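You operate a simulated robot arm through the tools that you are given. There is no shell and no other tool.

Carry out the task below with a simulated robot arm. There is one attempt and no reset: what you move stays moved.

## Task
Tie the short green bar across the short grey bar on the tying stand.
Fine: red clamp shut before the tying; bar in the high vees; wire from the blue can; hook back in the tall grey can; clamp opened after the tying. Set down upright: wooden-handled hook. Where these are worked on the way, their far stop is far enough and under half their travel is too little: red clamp.
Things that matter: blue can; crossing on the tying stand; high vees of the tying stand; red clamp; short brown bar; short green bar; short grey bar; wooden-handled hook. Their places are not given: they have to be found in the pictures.

Only the result counts: the job must be done as asked and must still hold three seconds after the hand-in. Knocking over, shifting, dropping, spilling or breaking anything else fails it.

## Robot
A 7-joint arm with a two-finger parallel gripper, fixed in place. Base frame: the origin is at the foot of the arm, x ahead of it, y to its left, z up; the work surface is at about z = 0. Lengths are in cm, angles in rad, forces in N, time in s.
With the tool pointing down near the work surface it reaches from about 26 to 68 cm from the base axis. Its first joint turns from -2.897 to 2.897 rad. Payload 2.5 kg.
Tool frame: the origin (TCP) lies between the finger pads and is the grasp point; the fingertips stand 3 cm ahead of it; z points along the fingers, y is the line along which they close. Largest opening 9.4 cm; finger width 2.8, thickness 1; the body of the gripper, 5 by 9.6 cm, starts 5.5 cm behind the TCP.
Orientation is that of the tool frame in the base frame, as a unit quaternion [w, x, y, z]. With the fingers straight down and closing along the base's y, the tool's x points along the base's -x, its y along +y and its z along -z.

## Interface
- The arm moves only by the tool jog_arm. Its argument "steps" is a list of rows, each an object of numbers (a shift or turn left out is 0, a gripper value left out holds the last): "x", "y", "z": the shift along the tool's x, y, z in cm; "rx", "ry", "rz": the turn, a rotation vector about the tool's x, y, z in rad; "grip": the opening, from 0 (shut) to 1 (fully open). In form: [{"x": .., "y": .., "z": .., "rx": .., "ry": .., "rz": .., "grip": ..}, ...]. A call has 1 to 20 rows; each row is the pose to reach, as a shift and turn from the pose commanded when the call began, along the tool's axes at that moment. Each row takes 0.2 s and may step no farther than 5 cm and 0.15 rad from the row before; otherwise, or with a gripper value out of range, the whole call is refused. Where a pose cannot be reached the arm comes as near as it can. A force on the tool above 70 N (or 10 N above the force at the start of the call, whichever is more), or a blocked arm, ends the call early, and 0.2 s more pass. The fingers move at their own pace (about 7.2 cm/s each) and stop on an object; they squeeze with about 21 N. The grip force told is the motor's: it shows also when the fingers shut on nothing. Time passes only in rows, and 0.2 s behind the last, so rows that repeat a pose let the fingers close. It gives the time, the measured TCP pose, the force on the tool (base axes), the opening and the grip force at its end, in the units of the frame above (readings bear some noise), with the torque about the TCP (base axes, N m) and any sound that the robot's microphone picked up.
- Cameras (640 x 400 px; columns grow to the right, rows downward): "scene" is fixed at [4.87, 49.89, 81.18]; the picture's right is [-0.80, -0.60, 0.00], its down [-0.31, 0.41, -0.86] and it looks along [0.52, -0.69, -0.51] (base axes); focal length 310 px, centre (320, 200). "wrist" rides on the gripper at [7.6, 1.4, -10.2] in the tool frame; the picture's right is [-0.18, 0.98, 0.00], its down [-0.75, -0.14, -0.64] and it looks along [-0.63, -0.12, 0.77] (tool axes); focal length 243 px, centre (320, 200).
- get_image(camera): a new picture of that camera. It takes no simulated time.
- pixel_to_xyz(camera, pixels): there is no depth. For up to 12 entries [column, row, z] of the newest picture of that camera ("zoom" is the newest enlarged one), the place [x, y] in the base frame at which the ray of that pixel passes the height z, good to about 0.3 cm. It takes no simulated time.
- close_up(camera, box): a new picture of the part [left, top, right, bottom] of that camera's present view, enlarged. It takes no simulated time.
- finish_job(): hands the job in; it is judged then, once.

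Unless the task says otherwise, let go and move clear before handing in.

The tools are called after "Emit:" by a JSON object that holds its "name" and its "arguments". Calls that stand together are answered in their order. jog_arm: Moves the arm, as the interface text tells. Its arguments: {"type":"object","properties":{"steps":{"type":"array","items":{"type":"object","properties":{"x":{"type":"number"},"y":{"type":"number"},"z":{"type":"number"},"rx":{"type":"number"},"ry":{"type":"number"},"rz":{"type":"number"},"grip":{"type":"number"}}}}},"required":["steps"]} The other tools are called the same way: get_image (camera) takes a picture; pixel_to_xyz (camera, pixels) gives the place at which the rays of pixels pass given heights; close_up (camera, box) takes an enlarged picture of a part of a camera's view; finish_job () hands the job in.

At the start:

```text
time: 0.0
tool_pos: [43.24, -21.34, 49.29]
tcp_rot: [0.0, 0.0, 1.0, 0.0]
contact_force: [-0.8, -0.2, 0.1]
wrist_torque: [0.02, -0.01, 0.0]
width: 9.41
finger_force: 0.0
```

scene: 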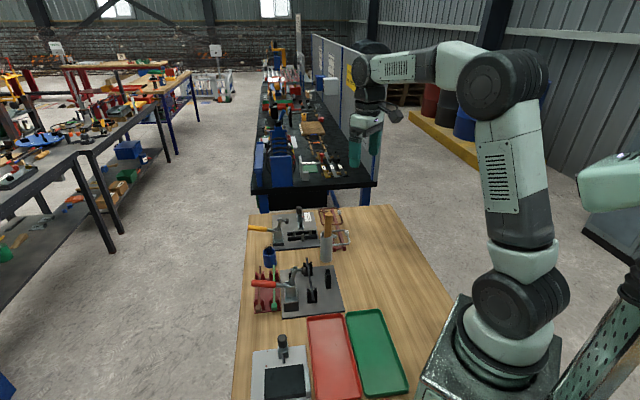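
wrist: 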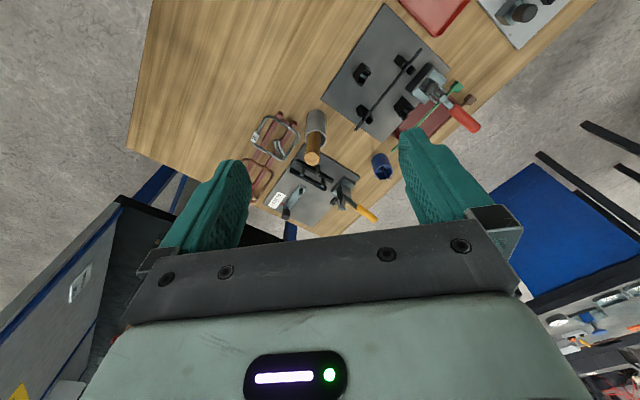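

The scene shows the tying stand around px (305,290) with the red clamp at (268,284) and the hook can near (325,245). I'll zoom in on these areas.

Emit:
{"name": "close_up", "arguments": {"camera": "scene", "box": [235, 195, 365, 325]}}

Emit:
{"name": "close_up", "arguments": {"camera": "scene", "box": [240, 255, 350, 325]}}

Emit:
{"name": "close_up", "arguments": {"camera": "wrist", "box": [240, 0, 560, 240]}}

```text
3.08 times, centred on (300, 260) of scene
```

zoom: 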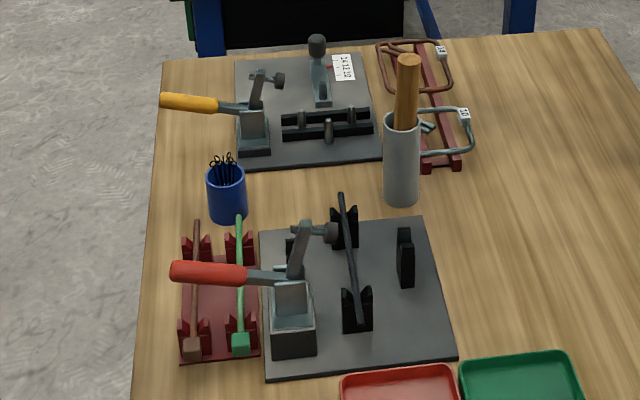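

```text
5.71 times, centred on (295, 290) of scene
```

zoom: 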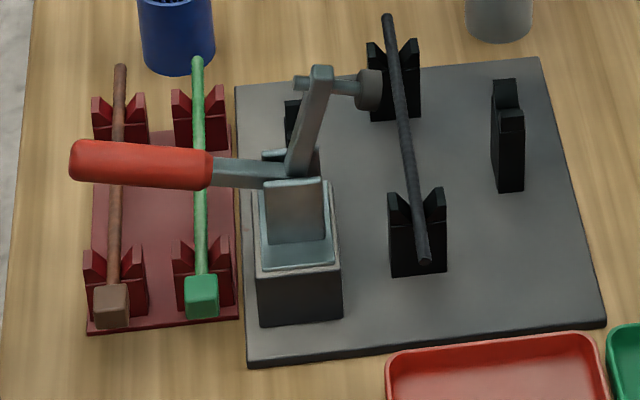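

```text
1.67 times, centred on (400, 120) of wrist
```

zoom: 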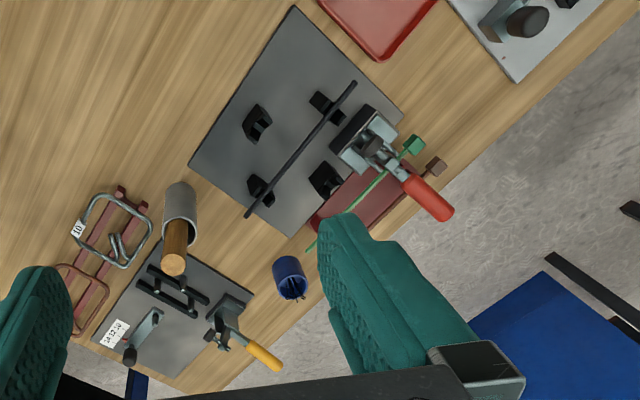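

The stand has four black vees, with the grey bar in the low pair, and the green bar sits in a red rack at left. I'll convert key pixels of a scene close-up to positions.

Emit:
{"name": "close_up", "arguments": {"camera": "scene", "box": [235, 255, 355, 330]}}

Emit:
{"name": "close_up", "arguments": {"camera": "wrist", "box": [300, 0, 500, 140]}}

```text
5.33 times, centred on (295, 292) of scene
```

zoom: 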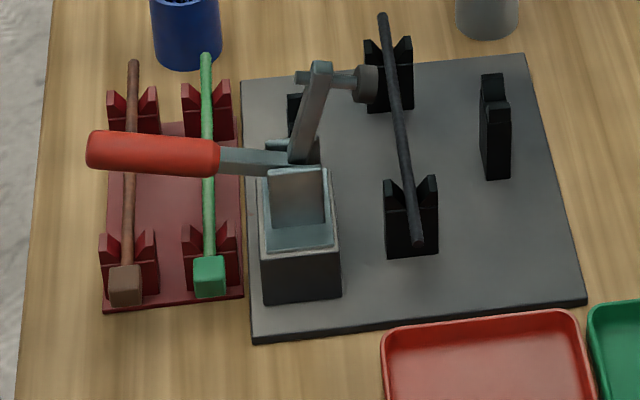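

```text
2.86 times, centred on (400, 70) of wrist
```

zoom: 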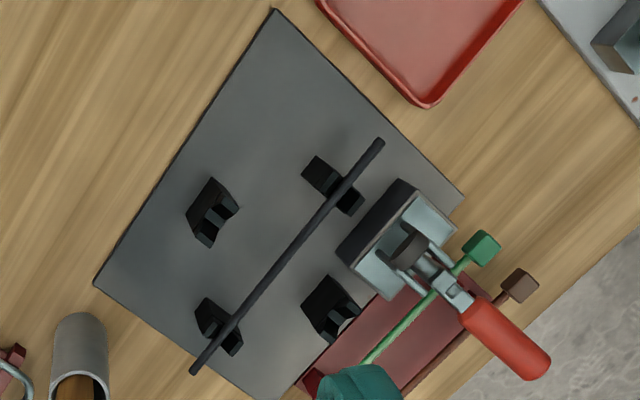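

In the wrist close-up the plate corners are at (277,10), (95,283), (463,190), and the grey bar runs from (380,142) to (193,370). I'll convert these at trial heights and convert matching scene pixels to cross-check.

Emit:
{"name": "pixel_to_xyz", "arguments": {"camera": "zoom", "pixels": [[277, 10, 1], [95, 283, 1], [463, 190, 1], [380, 142, 6], [193, 370, 6], [212, 210, 6], [332, 305, 6], [483, 247, 5], [372, 358, 5], [520, 288, 5], [333, 185, 5], [220, 325, 5]]}}

Emit:
{"name": "pixel_to_xyz", "arguments": {"camera": "scene", "pixels": [[280, 269.5, 1], [333, 265, 1], [344.5, 310.5, 1], [282, 318, 1], [307, 257, 6], [313.5, 300, 6], [273.5, 264.5, 5], [274, 306, 5], [273.5, 264.5, 3], [274, 306, 3], [307, 257, 4], [313.5, 300, 4]]}}

```text
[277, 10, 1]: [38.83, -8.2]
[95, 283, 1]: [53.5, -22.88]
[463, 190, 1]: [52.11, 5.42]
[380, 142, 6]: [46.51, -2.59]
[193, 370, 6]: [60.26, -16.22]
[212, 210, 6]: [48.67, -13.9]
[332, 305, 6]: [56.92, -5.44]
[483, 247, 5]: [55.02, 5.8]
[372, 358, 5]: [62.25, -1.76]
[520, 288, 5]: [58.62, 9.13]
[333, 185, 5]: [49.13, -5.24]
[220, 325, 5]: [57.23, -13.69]
```

```text
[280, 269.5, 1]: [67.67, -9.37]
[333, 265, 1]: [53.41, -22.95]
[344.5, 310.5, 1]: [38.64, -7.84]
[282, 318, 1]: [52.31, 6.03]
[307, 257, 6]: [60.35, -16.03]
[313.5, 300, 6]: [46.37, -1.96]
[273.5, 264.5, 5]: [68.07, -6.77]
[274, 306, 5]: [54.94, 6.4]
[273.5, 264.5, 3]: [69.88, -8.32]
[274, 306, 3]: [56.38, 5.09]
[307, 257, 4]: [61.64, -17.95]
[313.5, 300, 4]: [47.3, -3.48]
```

The plate is rotated 45°, with corners near (38.8,-8.1), (53.4,-22.9), (67.7,-9.4) and (52.2,5.7). The grey bar is at z≈5.6 along (0.7,-0.7) and the crossing is near (53,-9). Next I'll look at the clamp, the cans and the green bar.

Emit:
{"name": "close_up", "arguments": {"camera": "scene", "box": [240, 200, 360, 275]}}

Emit:
{"name": "pixel_to_xyz", "arguments": {"camera": "scene", "pixels": [[269, 266.5, 0], [269.5, 248.5, 8], [325, 261, 0], [325.5, 237, 12], [327, 212, 20], [272, 282, 9], [252, 280, 10], [303, 269, 12], [295, 310, 1]]}}

Emit:
{"name": "close_up", "arguments": {"camera": "wrist", "box": [240, 100, 400, 230]}}

```text
5.33 times, centred on (300, 238) of scene
```

zoom: 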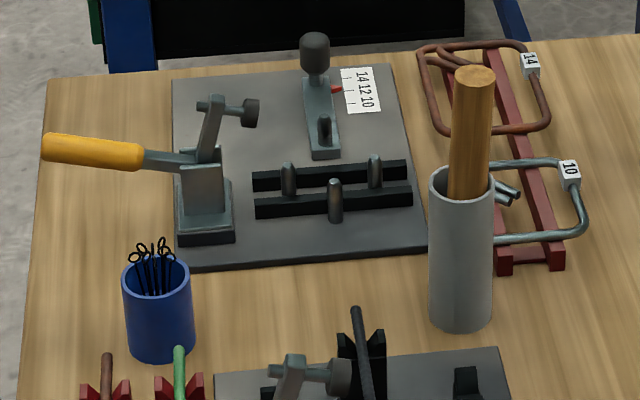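

```text
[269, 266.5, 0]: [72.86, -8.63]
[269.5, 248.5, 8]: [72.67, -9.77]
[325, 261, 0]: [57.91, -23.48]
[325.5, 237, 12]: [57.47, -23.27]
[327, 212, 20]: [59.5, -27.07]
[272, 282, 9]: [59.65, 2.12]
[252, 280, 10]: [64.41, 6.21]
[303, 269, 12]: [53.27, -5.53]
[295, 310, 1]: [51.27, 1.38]
```

```text
3.08 times, centred on (320, 165) of wrist
```

zoom: 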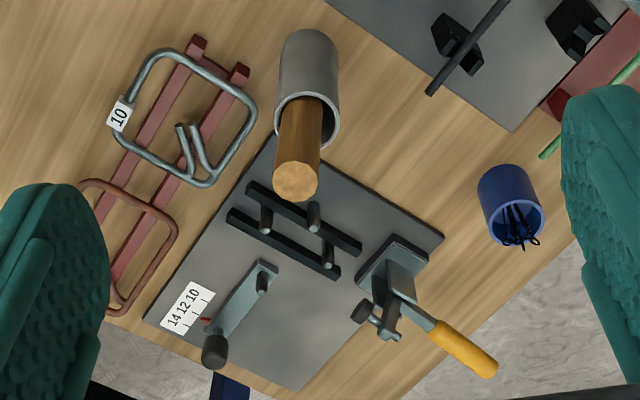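

The blue can with looped wires is at wrist-zoom (512,205), the tall grey can at (308,90), and the hook handle top at (297,180). I'll convert these for heights.

Emit:
{"name": "pixel_to_xyz", "arguments": {"camera": "zoom", "pixels": [[503, 170, 0], [520, 222, 7], [520, 240, 9], [305, 35, 0], [307, 115, 12], [307, 115, 10], [295, 182, 16], [295, 182, 20], [549, 155, 5]]}}

Emit:
{"name": "pixel_to_xyz", "arguments": {"camera": "scene", "pixels": [[269.7, 265, 0], [269.2, 246, 7], [269, 241, 9], [326, 227.6, 12], [326.3, 230.2, 10], [329, 208.5, 16], [329, 208.5, 20], [326.3, 258, 0]]}}

```text
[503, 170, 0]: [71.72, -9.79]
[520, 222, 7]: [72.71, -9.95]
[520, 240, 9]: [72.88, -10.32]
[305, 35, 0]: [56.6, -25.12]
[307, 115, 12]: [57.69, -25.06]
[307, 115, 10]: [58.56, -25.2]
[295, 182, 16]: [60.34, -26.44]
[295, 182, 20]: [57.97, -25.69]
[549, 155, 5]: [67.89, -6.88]
```

```text
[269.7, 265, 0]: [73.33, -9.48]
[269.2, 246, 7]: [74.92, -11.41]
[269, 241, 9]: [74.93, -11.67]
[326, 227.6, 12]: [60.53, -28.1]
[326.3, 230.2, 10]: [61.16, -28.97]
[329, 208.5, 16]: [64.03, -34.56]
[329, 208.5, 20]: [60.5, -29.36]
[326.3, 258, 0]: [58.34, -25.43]
```

The grey can is at about (58,-25) with its rim near z≈11.5, and the blue can is farther out at about (74,-10), so it will need a tilted reach. I'll move the wrist camera over the clamp for a closer look.

Emit:
{"name": "jog_arm", "arguments": {"steps": [{"x": 0, "y": 3, "z": 3}, {"x": 0, "y": 6, "z": 6}, {"x": 0, "y": 9, "z": 9}, {"x": 0, "y": 12, "z": 12}, {"x": 0, "y": 15, "z": 15}, {"x": 0, "y": 18, "z": 18}, {"x": 0, "y": 21, "z": 20}, {"x": 0, "y": 23.5, "z": 22}, {"x": 0, "y": 23.5, "z": 22}]}}

Emit:
{"name": "get_image", "arguments": {"camera": "wrist"}}

```text
time: 2.0
tool_pos: [43.23, 2.39, 27.28]
tcp_rot: [0.0, 0.0, 1.0, 0.0]
contact_force: [0.2, -0.7, 0.4]
wrist_torque: [-0.02, -0.02, 0.0]
width: 9.41
finger_force: 0.0
```

```text
taken
```

wrist: 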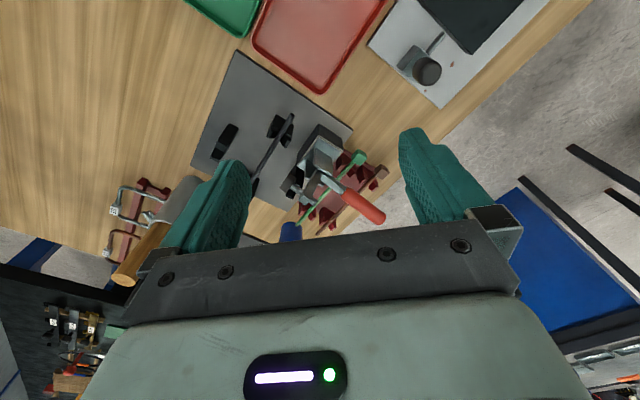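

The clamp is now centred around wrist (325,175), between the fingers. I'll zoom in for detail.

Emit:
{"name": "close_up", "arguments": {"camera": "wrist", "box": [240, 100, 400, 240]}}

Emit:
{"name": "close_up", "arguments": {"camera": "scene", "box": [245, 260, 325, 310]}}

```text
2.86 times, centred on (320, 170) of wrist
```

zoom: 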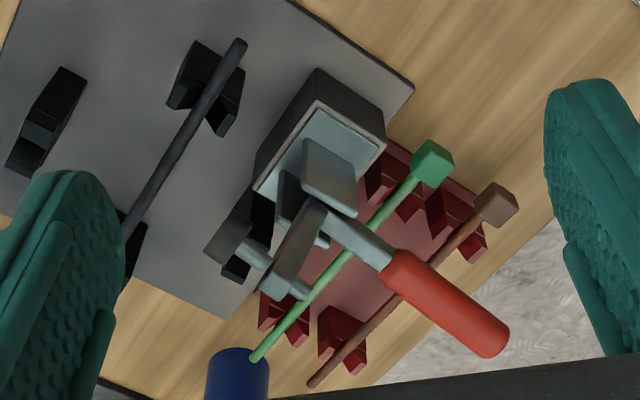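

```text
8.00 times, centred on (285, 285) of scene
```

zoom: 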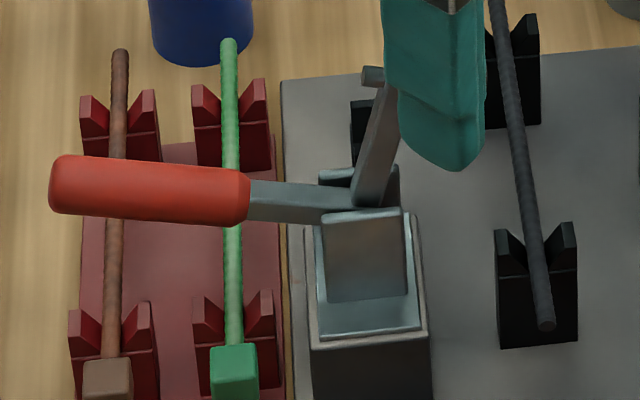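

I'll triangulate the clamp's handle, arm and base by converting matching pixels from both cameras at several heights.

Emit:
{"name": "pixel_to_xyz", "arguments": {"camera": "wrist", "pixels": [[381, 220, 8], [381, 220, 10], [381, 220, 12], [346.3, 194.5, 8], [346.3, 194.5, 10], [321.75, 175.25, 8], [321.75, 175.25, 10], [286.8, 184, 10], [286.8, 184, 14], [319.3, 135, 4], [342.75, 150.75, 4], [298.3, 166.5, 4]]}}

Emit:
{"name": "pixel_to_xyz", "arguments": {"camera": "scene", "pixels": [[252.3, 283.1, 8], [252.3, 283.1, 10], [252.3, 283.1, 12], [276, 284.4, 8], [276, 284.4, 10], [287, 286, 8], [287, 286, 10], [304, 271, 10], [304, 271, 14], [284, 303, 4], [298.5, 302, 4], [297, 287, 4]]}}

```text
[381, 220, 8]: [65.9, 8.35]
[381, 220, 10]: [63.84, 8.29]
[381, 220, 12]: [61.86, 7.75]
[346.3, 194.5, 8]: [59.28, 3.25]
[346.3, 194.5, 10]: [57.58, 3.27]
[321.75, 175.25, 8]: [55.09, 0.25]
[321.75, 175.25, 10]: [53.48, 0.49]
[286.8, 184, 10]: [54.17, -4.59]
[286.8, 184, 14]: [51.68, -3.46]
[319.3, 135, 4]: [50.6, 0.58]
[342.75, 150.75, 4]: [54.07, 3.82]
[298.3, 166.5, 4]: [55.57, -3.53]
```

```text
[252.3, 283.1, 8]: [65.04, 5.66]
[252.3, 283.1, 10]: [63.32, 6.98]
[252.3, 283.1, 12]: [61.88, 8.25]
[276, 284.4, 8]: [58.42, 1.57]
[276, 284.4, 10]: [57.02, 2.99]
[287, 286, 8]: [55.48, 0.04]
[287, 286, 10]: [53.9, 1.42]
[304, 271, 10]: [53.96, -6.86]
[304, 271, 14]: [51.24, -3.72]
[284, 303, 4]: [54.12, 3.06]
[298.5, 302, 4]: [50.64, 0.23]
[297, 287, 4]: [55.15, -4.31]
```

Triangulation puts the clamp pivot at about (54.3,-0.1,9.3) and the handle tip at about (62.2,8.0,11.5). The handle runs along (0.7,0.7) and slopes up about 11°. I'll turn the gripper -45° to straddle the handle and hover above it.

Emit:
{"name": "jog_arm", "arguments": {"steps": [{"x": -3, "y": 0.7, "z": 1, "rz": -0.13, "grip": 0.55}, {"x": -6, "y": 1.4, "z": 2, "rz": -0.26}, {"x": -9, "y": 2.1, "z": 3, "rz": -0.39}, {"x": -12, "y": 2.8, "z": 4, "rz": -0.52}, {"x": -15, "y": 3.5, "z": 5, "rz": -0.65}, {"x": -17.8, "y": 4.3, "z": 6, "rz": -0.785}, {"x": -17.8, "y": 4.3, "z": 8, "rz": -0.785}, {"x": -17.8, "y": 4.3, "z": 8, "rz": -0.785}]}}

Emit:
{"name": "get_image", "arguments": {"camera": "wrist"}}

Emit:
{"name": "get_image", "arguments": {"camera": "scene"}}

```text
time: 3.8
tool_pos: [60.92, 6.5, 19.24]
tcp_rot: [0.0, -0.384, 0.924, 0.0]
contact_force: [0.3, 0.9, 0.4]
wrist_torque: [0.02, -0.01, 0.02]
width: 5.17
finger_force: 0.1
```

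```text
taken
```

wrist: 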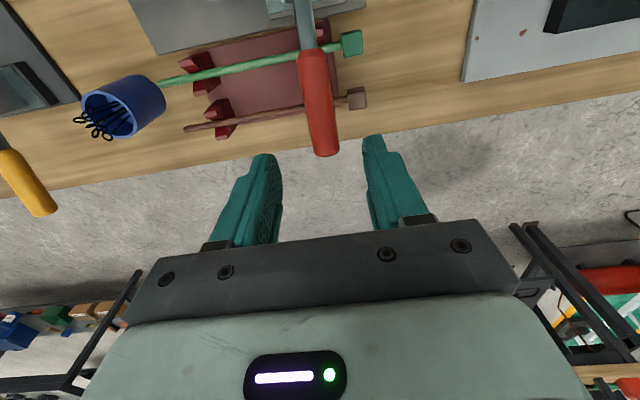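

```text
taken
```

scene: 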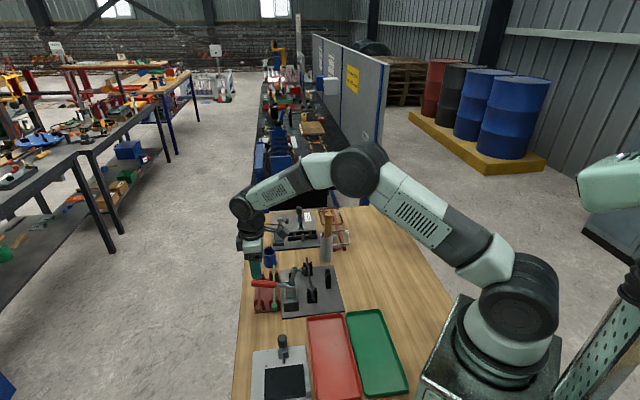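

The handle tip at wrist (325,150) lies centred between the fingers at (265,160) and (375,140). I'll convert the handle and the blue can's wires in this view.

Emit:
{"name": "pixel_to_xyz", "arguments": {"camera": "wrist", "pixels": [[325, 150, 11.5], [325, 150, 12], [312, 58, 10.2], [318, 105, 11], [124, 108, 0], [130, 90, 7], [110, 120, 7], [90, 128, 9], [108, 108, 7], [352, 43, 4.7], [160, 84, 4.7], [357, 98, 4.7]]}}

Emit:
{"name": "close_up", "arguments": {"camera": "wrist", "box": [50, 0, 380, 200]}}

Emit:
{"name": "close_up", "arguments": {"camera": "wrist", "box": [60, 60, 180, 150]}}

```text
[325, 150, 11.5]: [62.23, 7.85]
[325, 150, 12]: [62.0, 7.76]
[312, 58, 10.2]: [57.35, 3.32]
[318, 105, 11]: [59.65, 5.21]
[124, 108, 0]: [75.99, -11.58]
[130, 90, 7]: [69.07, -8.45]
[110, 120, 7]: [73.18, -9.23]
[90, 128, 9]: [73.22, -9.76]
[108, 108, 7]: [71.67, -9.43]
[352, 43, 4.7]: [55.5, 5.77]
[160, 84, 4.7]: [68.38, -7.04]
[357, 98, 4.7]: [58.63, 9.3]
```

```text
1.94 times, centred on (215, 100) of wrist
```

zoom: 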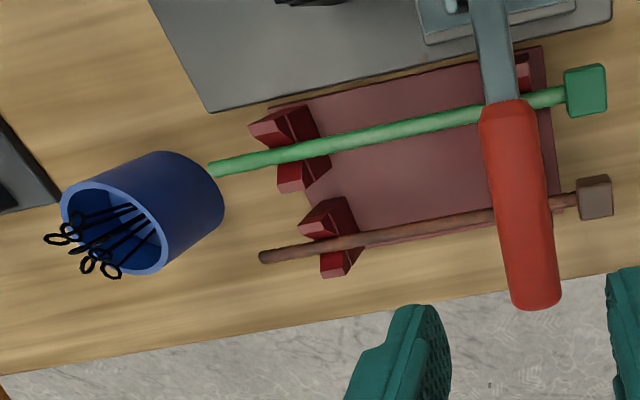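

```text
4.44 times, centred on (120, 105) of wrist
```

zoom: 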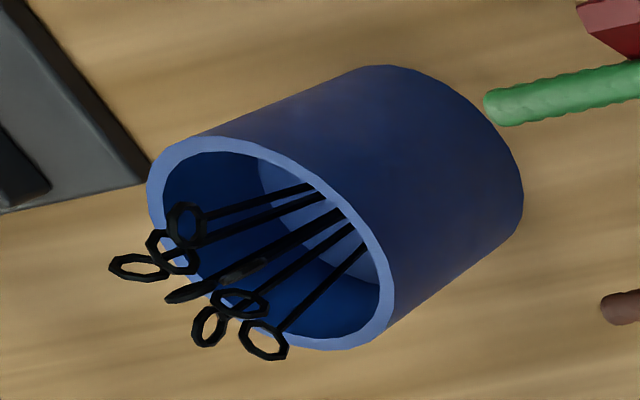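

The handle tip is confirmed at (62.2,7.9,11.5), and the fingers straddle it. I'll lower to z≈11.1 and close on the handle.

Emit:
{"name": "jog_arm", "arguments": {"steps": [{"z": 3}, {"z": 6}, {"z": 8.1}, {"z": 8.1, "grip": 0.0}, {"z": 8.1}, {"z": 8.1}, {"z": 8.1}]}}

Emit:
{"name": "get_image", "arguments": {"camera": "wrist"}}

Emit:
{"name": "close_up", "arguments": {"camera": "scene", "box": [235, 235, 335, 320]}}

```text
time: 5.4
tool_pos: [60.71, 6.61, 11.15]
tcp_rot: [-0.001, -0.383, 0.924, 0.001]
contact_force: [-17.4, 9.3, 4.4]
wrist_torque: [-0.2, 0.17, 0.0]
width: 2.61
finger_force: 44.8
```

```text
taken
```

wrist: 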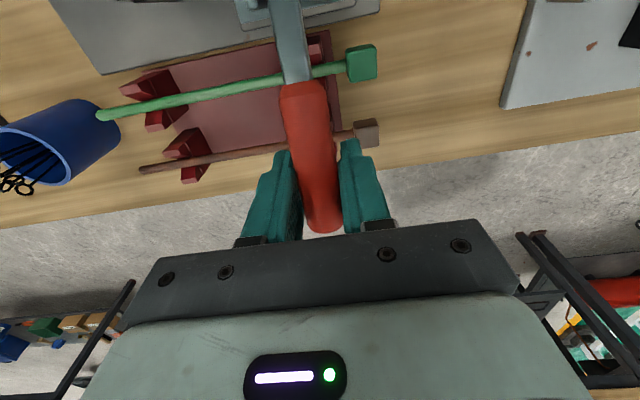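

```text
4.71 times, centred on (285, 278) of scene
```

zoom: 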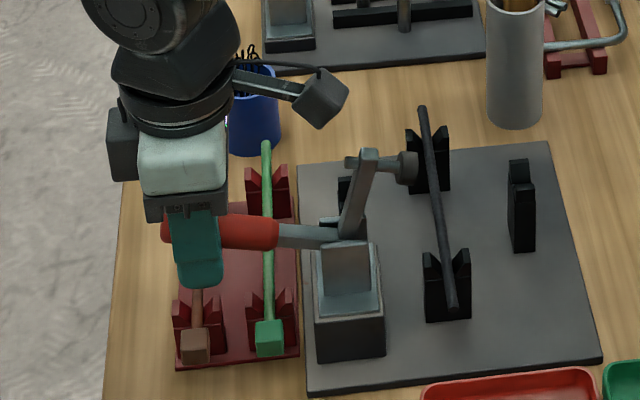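

The handle is gripped at width 2.6, with about 20 N of lateral load toward tool +y, so I'll add a small +y correction. Then I'll swing it up along an arc about the pivot to roughly 50° first.

Emit:
{"name": "jog_arm", "arguments": {"steps": [{"x": 0, "y": 0.15, "z": 0}, {"x": 0.15, "y": 0.2, "z": -0.6}, {"x": 0.39, "y": 0.2, "z": -1.38}, {"x": 0.7, "y": 0.2, "z": -2.14}, {"x": 1.09, "y": 0.2, "z": -2.88}, {"x": 1.53, "y": 0.2, "z": -3.58}, {"x": 2.03, "y": 0.2, "z": -4.23}, {"x": 2.59, "y": 0.2, "z": -4.84}, {"x": 3.2, "y": 0.2, "z": -5.4}, {"x": 3.2, "y": 0.2, "z": -5.4}]}}

Emit:
{"name": "close_up", "arguments": {"camera": "scene", "box": [235, 235, 335, 320]}}

Emit:
{"name": "get_image", "arguments": {"camera": "wrist"}}

```text
time: 7.6
tool_pos: [58.58, 4.36, 16.83]
tcp_rot: [0.0, -0.385, 0.923, 0.002]
contact_force: [-9.1, 16.4, -10.8]
wrist_torque: [0.79, -0.76, 0.18]
width: 2.58
finger_force: 45.0
```

```text
4.71 times, centred on (285, 278) of scene
```

zoom: 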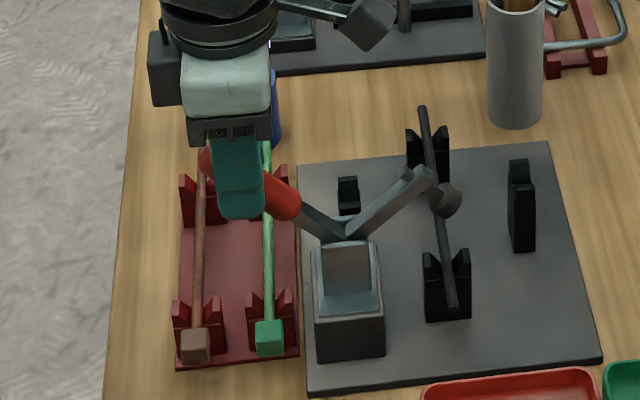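

```text
taken
```

wrist: 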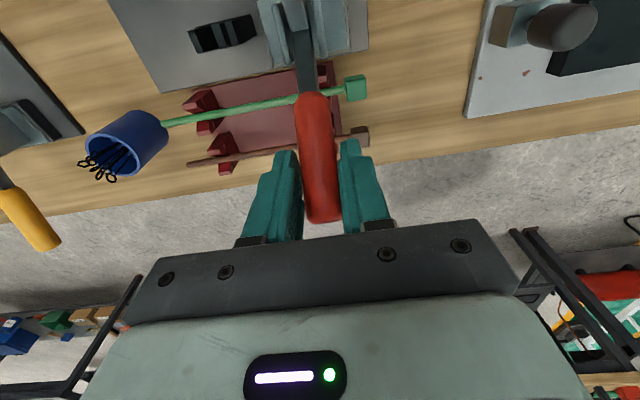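

The clamp turns as one bell-crank; the handle is at about 50° and the arm is halfway down at scene-zoom (410,190). I'll continue the arc to about 80°.

Emit:
{"name": "jog_arm", "arguments": {"steps": [{"x": 0.3, "y": 0.1, "z": -0.24}, {"x": 0.6, "y": 0.2, "z": -0.46}, {"x": 1.3, "y": 0.2, "z": -0.91}, {"x": 2.04, "y": 0.2, "z": -1.3}, {"x": 2.82, "y": 0.2, "z": -1.62}, {"x": 3.62, "y": 0.2, "z": -1.87}, {"x": 4.43, "y": 0.2, "z": -2.05}, {"x": 4.43, "y": 0.2, "z": -2.05}]}}

Emit:
{"name": "close_up", "arguments": {"camera": "scene", "box": [235, 235, 335, 320]}}

Emit:
{"name": "get_image", "arguments": {"camera": "wrist"}}

```text
time: 9.4
tool_pos: [55.43, 1.3, 18.93]
tcp_rot: [0.004, -0.383, 0.924, -0.002]
contact_force: [15.8, 9.8, 20.6]
wrist_torque: [1.17, -0.97, -0.09]
width: 2.15
finger_force: 45.1
```

```text
4.71 times, centred on (285, 278) of scene
```

zoom: 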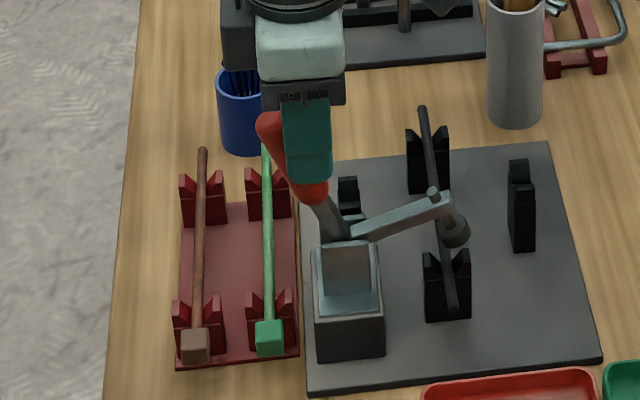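

```text
taken
```

wrist: 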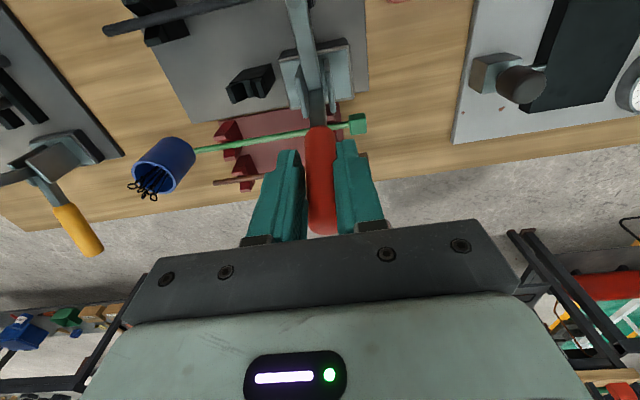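

The arm is nearly horizontal with its pad near scene-zoom (455,230), but the handle appears to lag the fingers, with the grip width down to 2.15. I'll zoom in to check whether the pad already rests on the bar.

Emit:
{"name": "close_up", "arguments": {"camera": "scene", "box": [285, 260, 345, 310]}}

Emit:
{"name": "close_up", "arguments": {"camera": "wrist", "box": [220, 0, 420, 250]}}

```text
8.00 times, centred on (315, 285) of scene
```

zoom: 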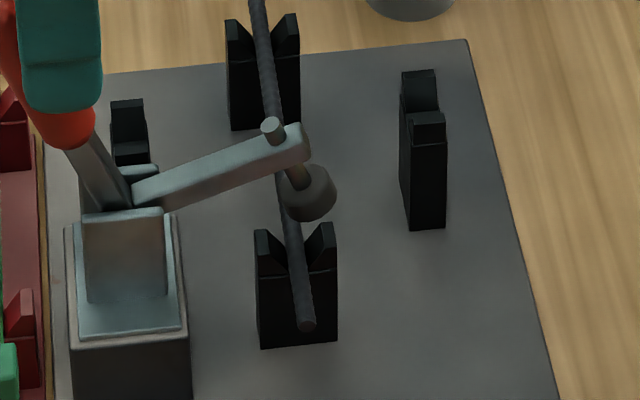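

```text
1.60 times, centred on (320, 125) of wrist
```

zoom: 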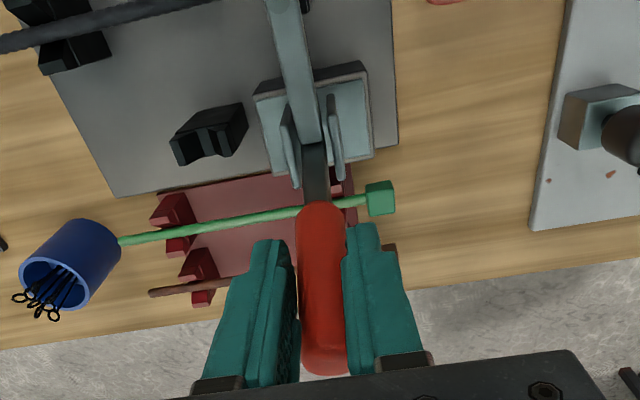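

The pad is not yet seated and the handle is only at about 67°, with the fingers slipping to its inner side. I'll open, shift outward about 1.9 cm onto the handle axis, and check before re-gripping.

Emit:
{"name": "jog_arm", "arguments": {"steps": [{"grip": 0.5}, {"grip": 0.5}, {"x": -0.9, "z": 0.4}, {"x": -1.9, "z": 0.9}, {"x": -1.9, "z": 0.9}]}}

Emit:
{"name": "close_up", "arguments": {"camera": "scene", "box": [235, 235, 335, 320]}}

Emit:
{"name": "close_up", "arguments": {"camera": "wrist", "box": [220, 0, 420, 250]}}

```text
time: 10.6
tool_pos: [56.72, 2.67, 17.91]
tcp_rot: [0.0, -0.383, 0.924, 0.0]
contact_force: [-0.3, -1.1, 0.6]
wrist_torque: [0.02, -0.04, -0.01]
width: 4.7
finger_force: 0.1
```

```text
4.71 times, centred on (285, 278) of scene
```

zoom: 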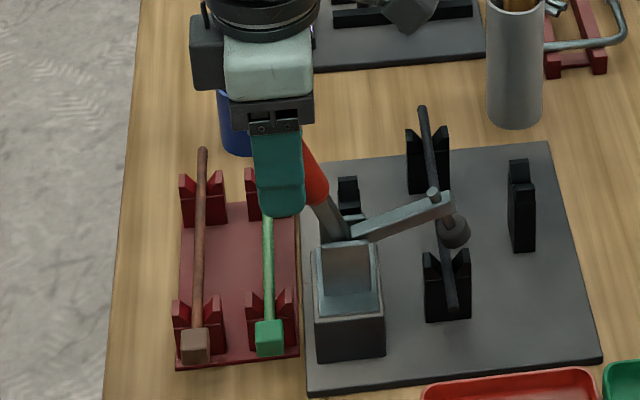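

```text
1.60 times, centred on (320, 125) of wrist
```

zoom: 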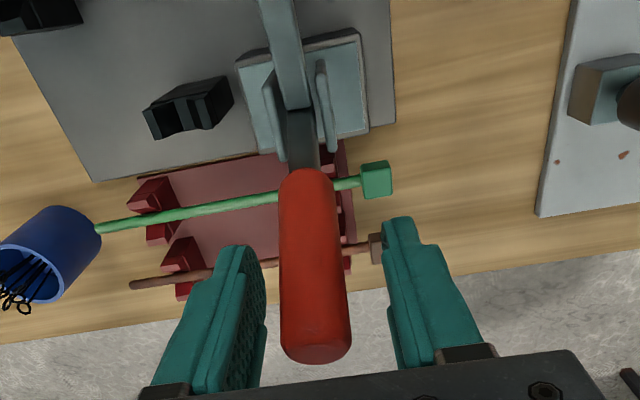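

The handle stayed put with friction holding it, and it sits about 0.2 cm to tool -y of centre. I'll re-grip and continue the arc, tilting the tool along with the handle to about 97°.

Emit:
{"name": "jog_arm", "arguments": {"steps": [{"y": -0.2}, {"y": -0.2, "grip": 0.0}, {"y": -0.2}, {"y": -0.2}, {"x": 0.78, "y": -0.2, "z": -0.29, "ry": -0.087}, {"x": 1.56, "y": -0.2, "z": -0.51, "ry": -0.175}, {"x": 2.37, "y": -0.2, "z": -0.66, "ry": -0.26}, {"x": 3.18, "y": -0.2, "z": -0.74, "ry": -0.35}, {"x": 3.18, "y": -0.2, "z": -0.74, "ry": -0.35}]}}

Emit:
{"name": "close_up", "arguments": {"camera": "scene", "box": [235, 235, 335, 320]}}

Emit:
{"name": "close_up", "arguments": {"camera": "scene", "box": [285, 260, 345, 310]}}

```text
time: 12.6
tool_pos: [54.46, 0.37, 18.7]
tcp_rot: [0.161, -0.377, 0.91, 0.068]
contact_force: [-20.7, 1.0, 16.9]
wrist_torque: [-1.05, 1.01, -0.12]
width: 2.17
finger_force: 44.9
```

```text
4.71 times, centred on (285, 278) of scene
```

zoom: 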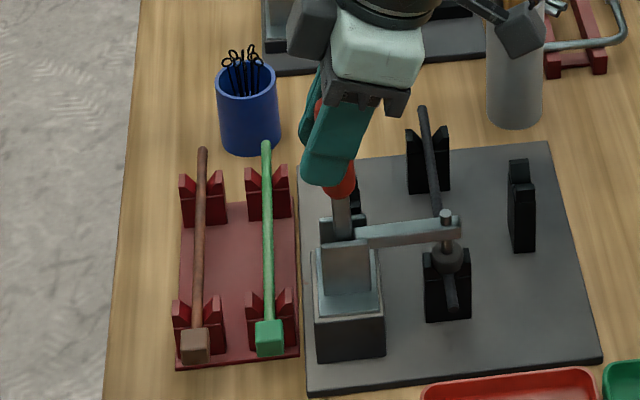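

```text
8.00 times, centred on (315, 285) of scene
```

zoom: 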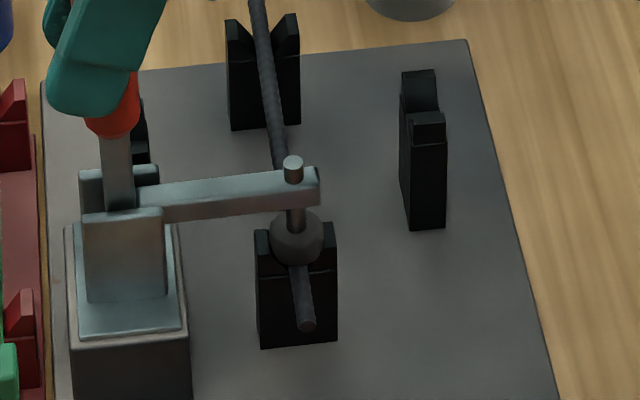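

The arm is now horizontal and the pad sits on the grey bar at scene-zoom (295,235). I'll nudge the handle a little further to be sure it's at its far stop.

Emit:
{"name": "jog_arm", "arguments": {"steps": [{"x": 0.38, "z": -0.14}, {"x": 0.75, "z": -0.27, "ry": -0.05}, {"x": 1.1, "z": -0.4, "ry": -0.08}, {"x": 1.1, "z": -0.4, "ry": -0.08}]}}

Emit:
{"name": "close_up", "arguments": {"camera": "scene", "box": [285, 260, 345, 310]}}

Emit:
{"name": "close_up", "arguments": {"camera": "scene", "box": [235, 235, 335, 320]}}

```text
time: 13.4
tool_pos: [54.26, 0.08, 18.83]
tcp_rot: [0.204, -0.374, 0.901, 0.082]
contact_force: [16.1, 7.3, -9.2]
wrist_torque: [0.26, 1.3, -0.25]
width: 2.18
finger_force: 45.0
stopped in row 4: the force on the tool passed its limit at 73 N (the readings are from after the stop); the commanded pose is now the measured one
```

```text
8.00 times, centred on (315, 285) of scene
```

zoom: 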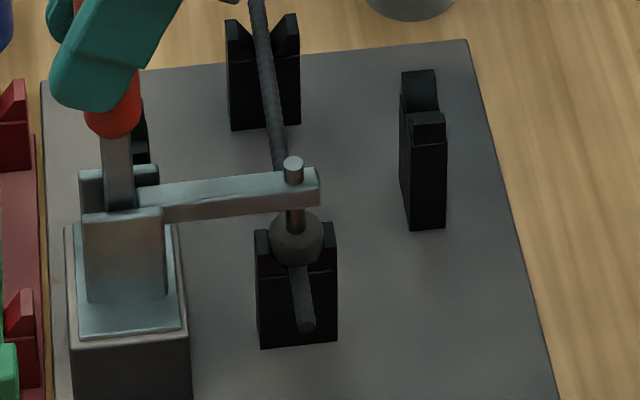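

```text
4.71 times, centred on (285, 278) of scene
```

zoom: 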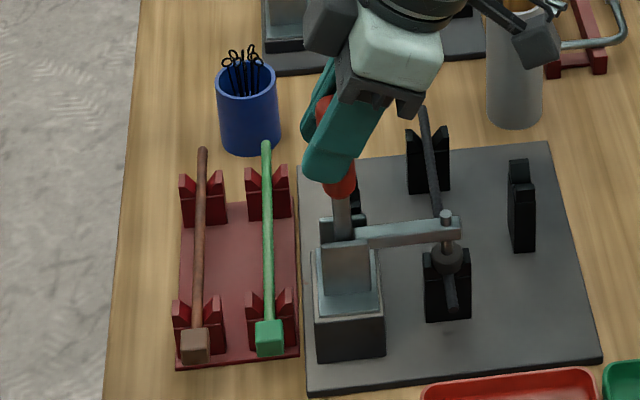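

The force limit tripped at 73 N with no further motion, so the clamp is at its far stop. I'll open the fingers and back out upward.

Emit:
{"name": "jog_arm", "arguments": {"steps": [{"grip": 0.55}, {"grip": 0.55}, {"z": -2}, {"z": -4.5}, {"z": -7}, {"z": -9, "ry": 0.1}, {"z": -11, "ry": 0.22}, {"z": -11, "ry": 0.34}, {"z": -11, "ry": 0.43}, {"z": -11, "ry": 0.43}]}}

Emit:
{"name": "close_up", "arguments": {"camera": "scene", "box": [235, 235, 335, 320]}}

Emit:
{"name": "get_image", "arguments": {"camera": "wrist"}}

```text
time: 15.6
tool_pos: [50.87, -3.4, 28.74]
tcp_rot: [0.006, -0.384, 0.923, -0.001]
contact_force: [0.2, -0.6, -0.5]
wrist_torque: [0.0, 0.0, 0.0]
width: 5.17
finger_force: 0.1
```

```text
4.71 times, centred on (285, 278) of scene
```

zoom: 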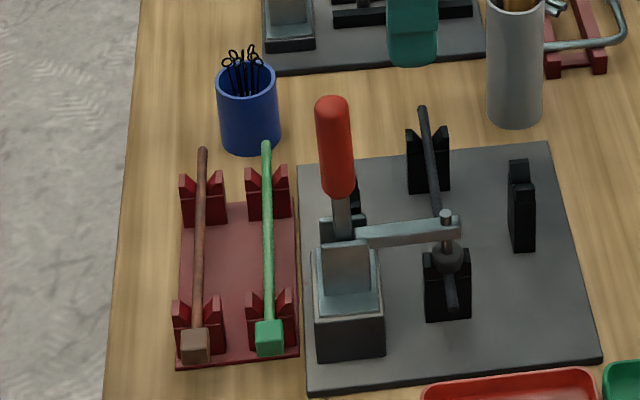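

```text
taken
```

wrist: 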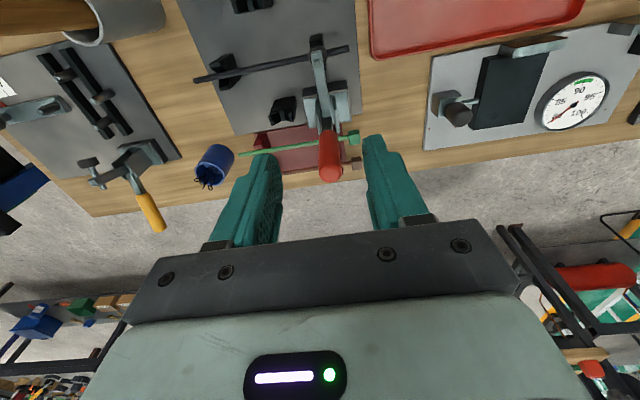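

The clamp is shut with its handle upright, top near z≈20.5. Now I'll inspect the green bar's rack and the high vees in the wrist view.

Emit:
{"name": "close_up", "arguments": {"camera": "wrist", "box": [180, 20, 400, 190]}}

Emit:
{"name": "pixel_to_xyz", "arguments": {"camera": "wrist", "pixels": [[354, 136, 4.7], [240, 153, 4.7], [282, 108, 6], [250, 3, 6], [318, 41, 6], [225, 63, 6], [348, 48, 5.6], [195, 80, 5.6], [285, 65, 6]]}}

Emit:
{"name": "close_up", "arguments": {"camera": "scene", "box": [255, 255, 335, 315]}}

```text
2.35 times, centred on (290, 105) of wrist
```

zoom: 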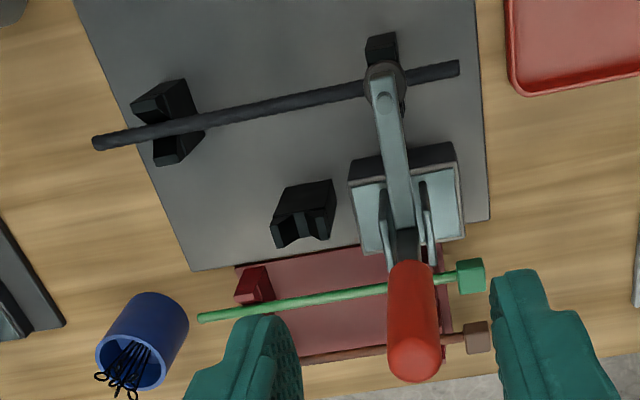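

```text
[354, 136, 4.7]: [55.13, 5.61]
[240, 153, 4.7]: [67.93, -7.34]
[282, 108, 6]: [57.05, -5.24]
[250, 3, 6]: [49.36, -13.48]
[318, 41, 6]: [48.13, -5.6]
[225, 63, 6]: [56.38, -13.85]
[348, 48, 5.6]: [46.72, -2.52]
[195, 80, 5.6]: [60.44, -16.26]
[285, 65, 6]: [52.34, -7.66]
```

```text
6.67 times, centred on (295, 285) of scene
```

zoom: 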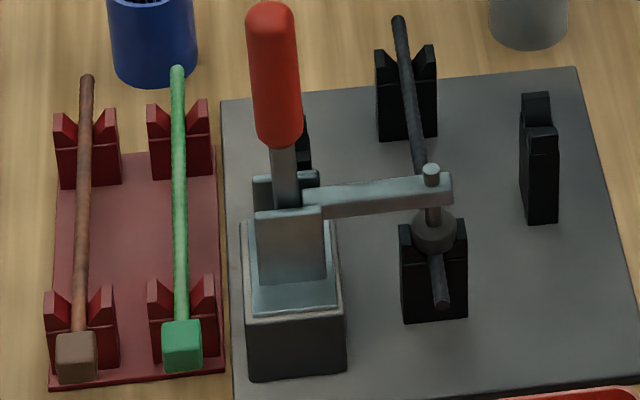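

Green bar ends are at (55.1,5.6) and (67.9,-7.3), the high vees near (57,-5.2) and (49.4,-13.5), and the crossing near (53.2,-9.1). I'll convert scene points of the vee tops and bars to fix heights.

Emit:
{"name": "pixel_to_xyz", "arguments": {"camera": "scene", "pixels": [[327.7, 272.3, 6], [327.7, 272.3, 7.5], [325.5, 288, 1], [328, 285, 1], [274.3, 305, 4.5], [273.6, 265.2, 4.5], [274.3, 302.5, 5], [270.5, 258.5, 0], [318, 298.5, 5.6], [307, 258, 5.6], [287.5, 257.5, 20]]}}

Emit:
{"name": "close_up", "arguments": {"camera": "scene", "box": [300, 255, 340, 295]}}

Emit:
{"name": "close_up", "arguments": {"camera": "scene", "box": [255, 258, 295, 312]}}

```text
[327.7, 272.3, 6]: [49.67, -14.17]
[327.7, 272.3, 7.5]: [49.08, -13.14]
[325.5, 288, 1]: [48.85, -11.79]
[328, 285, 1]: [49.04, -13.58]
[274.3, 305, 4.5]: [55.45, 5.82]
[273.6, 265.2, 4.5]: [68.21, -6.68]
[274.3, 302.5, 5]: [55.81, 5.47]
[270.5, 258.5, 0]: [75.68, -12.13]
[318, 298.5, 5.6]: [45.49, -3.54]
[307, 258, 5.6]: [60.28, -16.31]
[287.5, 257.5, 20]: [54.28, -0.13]
```

```text
10.00 times, centred on (320, 275) of scene
```

zoom: 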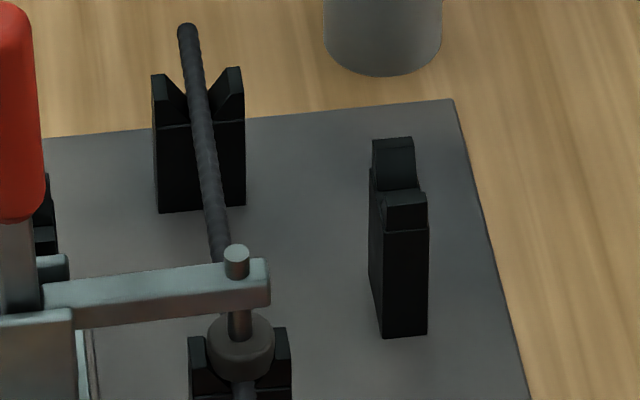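

```text
7.41 times, centred on (275, 285) of scene
```

zoom: 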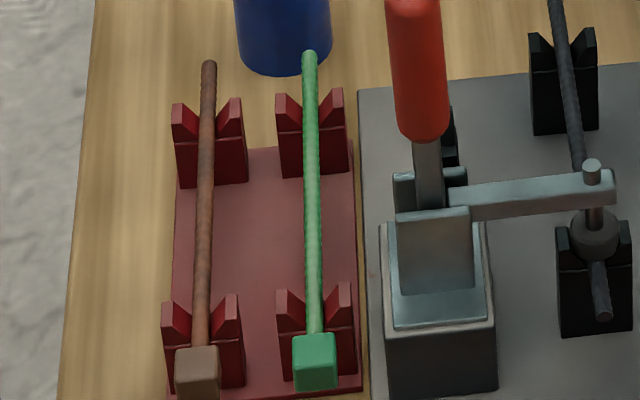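

The handle top is confirmed at (54.3,-0.1,20). To keep the gripper clear of the handle and off the grey bar, I'll grip the green bar about 3 cm past its middle. First I'll rotate the tool by -90° at safe height above (63.6,-2.9).

Emit:
{"name": "jog_arm", "arguments": {"steps": [{"x": -0.85, "y": -0.78, "rz": -0.143, "grip": 0.35}, {"x": -1.7, "y": -1.57, "rz": -0.286}, {"x": -2.55, "y": -2.35, "rz": -0.429}, {"x": -3.4, "y": -3.14, "rz": -0.571}, {"x": -4.24, "y": -3.92, "rz": -0.714}, {"x": -5.1, "y": -4.7, "rz": -0.857}, {"x": -5.94, "y": -5.5, "rz": -1.0}, {"x": -6.8, "y": -6.27, "rz": -1.142}, {"x": -7.6, "y": -7.06, "rz": -1.285}, {"x": -8.48, "y": -7.85, "rz": -1.428}, {"x": -9.33, "y": -8.63, "rz": -1.571}, {"x": -9.33, "y": -8.63, "rz": -1.571}]}}

Emit:
{"name": "get_image", "arguments": {"camera": "wrist"}}

Emit:
{"name": "get_image", "arguments": {"camera": "scene"}}

```text
time: 18.2
tool_pos: [63.55, -2.74, 29.12]
tcp_rot: [-0.005, 0.925, -0.38, 0.006]
contact_force: [-0.1, 0.2, 1.0]
wrist_torque: [-0.03, -0.05, 0.04]
width: 3.26
finger_force: 0.1
```

```text
taken
```

wrist: 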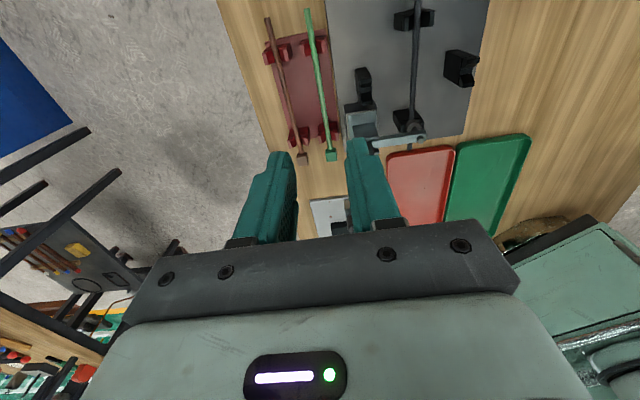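

```text
taken
```

scene: 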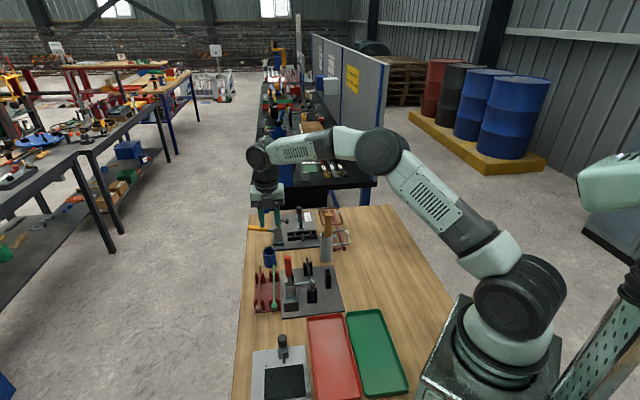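

The -135° orientation is reachable, and the green bar at wrist (308,10)-(332,155) runs between the fingers. I'll refine its line from this view.

Emit:
{"name": "pixel_to_xyz", "arguments": {"camera": "wrist", "pixels": [[308, 10, 4.6], [320, 80, 4.6], [327, 130, 4.6], [332, 155, 4.8], [267, 18, 4.6], [363, 75, 7], [461, 55, 7], [416, 5, 5.6]]}}

Emit:
{"name": "close_up", "arguments": {"camera": "wrist", "box": [250, 0, 490, 180]}}

```text
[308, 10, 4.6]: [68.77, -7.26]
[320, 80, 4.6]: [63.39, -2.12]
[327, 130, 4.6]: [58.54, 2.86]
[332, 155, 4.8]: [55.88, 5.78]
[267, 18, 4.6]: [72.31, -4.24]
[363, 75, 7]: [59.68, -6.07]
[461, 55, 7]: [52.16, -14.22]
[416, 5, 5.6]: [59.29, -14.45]
```

```text
2.22 times, centred on (370, 90) of wrist
```

zoom: 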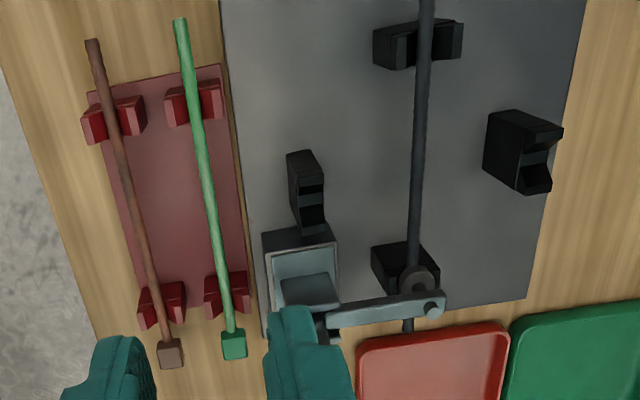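

Estimates put the bar at t≈43.3, so the grip target is about (63.9,-2.6). I'll descend to z≈12 and check the centring.

Emit:
{"name": "jog_arm", "arguments": {"steps": [{"z": 4}, {"z": 8}, {"z": 12}, {"z": 15}, {"z": 17}, {"z": 17}]}}

Emit:
{"name": "get_image", "arguments": {"camera": "wrist"}}

Emit:
{"name": "close_up", "arguments": {"camera": "scene", "box": [235, 220, 335, 320]}}

```text
time: 19.6
tool_pos: [63.76, -2.6, 11.78]
tcp_rot: [-0.005, 0.924, -0.381, 0.006]
contact_force: [-0.7, 0.5, -0.8]
wrist_torque: [-0.01, -0.04, -0.01]
width: 3.26
finger_force: 0.0
```

```text
taken
```

wrist: 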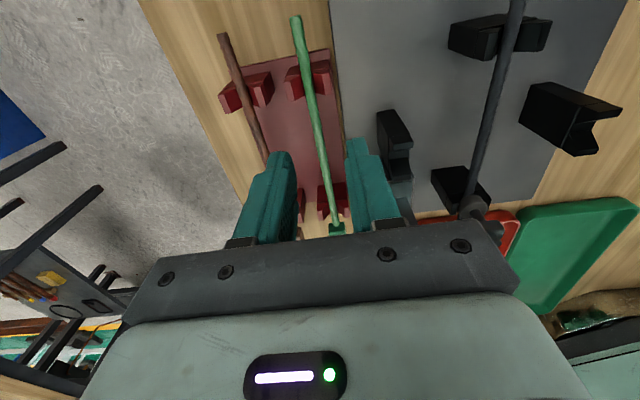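

```text
4.00 times, centred on (285, 270) of scene
```

zoom: 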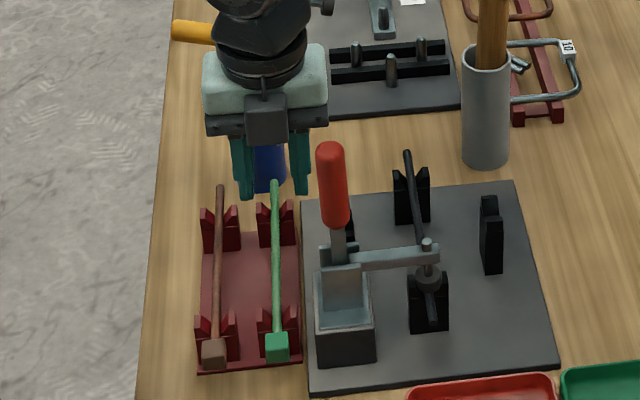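

The bar is centred within about 0.15 cm at the tool axis (row 131, column 318). I'll descend to z≈5.4 and close on it.

Emit:
{"name": "jog_arm", "arguments": {"steps": [{"z": 2}, {"z": 4}, {"z": 5.5}, {"z": 6.3}, {"z": 6.3}, {"z": 6.3, "grip": 0.0}, {"z": 6.3}, {"z": 6.3}, {"z": 6.3}]}}

Emit:
{"name": "get_image", "arguments": {"camera": "wrist"}}

Emit:
{"name": "close_up", "arguments": {"camera": "scene", "box": [235, 220, 335, 320]}}

```text
time: 21.6
tool_pos: [63.98, -2.55, 5.64]
tcp_rot: [-0.006, 0.924, -0.381, 0.007]
contact_force: [13.9, 9.8, 4.6]
wrist_torque: [0.22, -0.3, -0.15]
width: 0.7
finger_force: 21.0
```

```text
taken
```

wrist: 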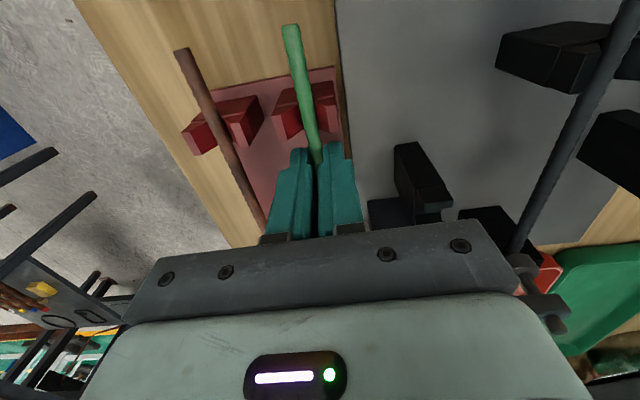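

```text
4.00 times, centred on (285, 270) of scene
```

zoom: 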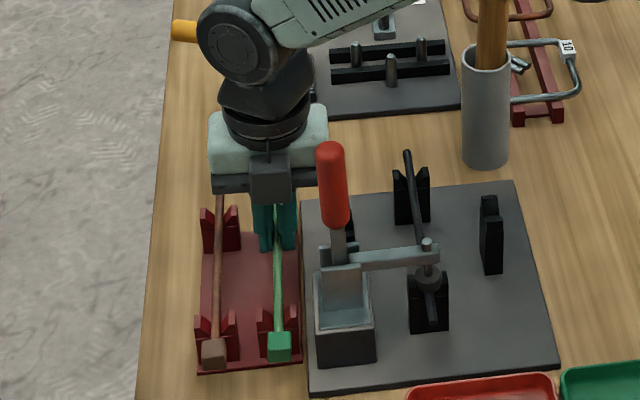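

The bar is gripped at width 0.7 cm. I'll lift it straight up to clear the clamp handle.

Emit:
{"name": "jog_arm", "arguments": {"steps": [{"z": -1}, {"z": -2.5}, {"z": -5}, {"z": -8}, {"z": -12}, {"z": -16}, {"z": -20}, {"z": -22}, {"z": -22}]}}

Emit:
{"name": "get_image", "arguments": {"camera": "wrist"}}

Emit:
{"name": "close_up", "arguments": {"camera": "scene", "box": [215, 170, 345, 320]}}

```text
time: 23.6
tool_pos: [63.52, -2.78, 27.64]
tcp_rot: [-0.004, 0.924, -0.381, 0.006]
contact_force: [-0.5, -0.6, -0.8]
wrist_torque: [-0.03, -0.01, 0.04]
width: 0.71
finger_force: 21.2
```

```text
taken
```

wrist: 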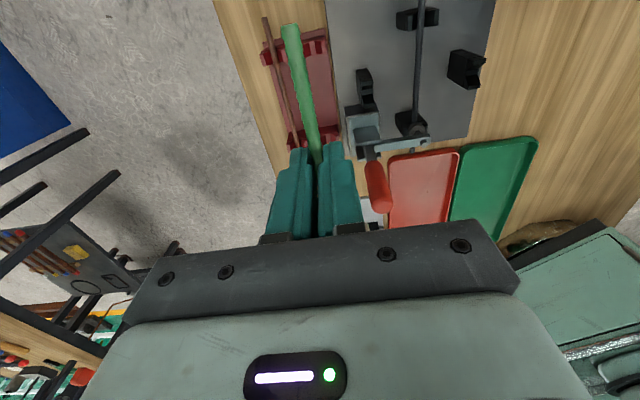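

```text
2.67 times, centred on (280, 245) of scene
```

zoom: 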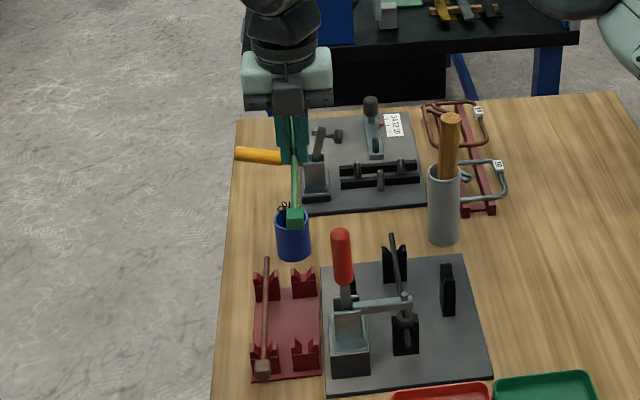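

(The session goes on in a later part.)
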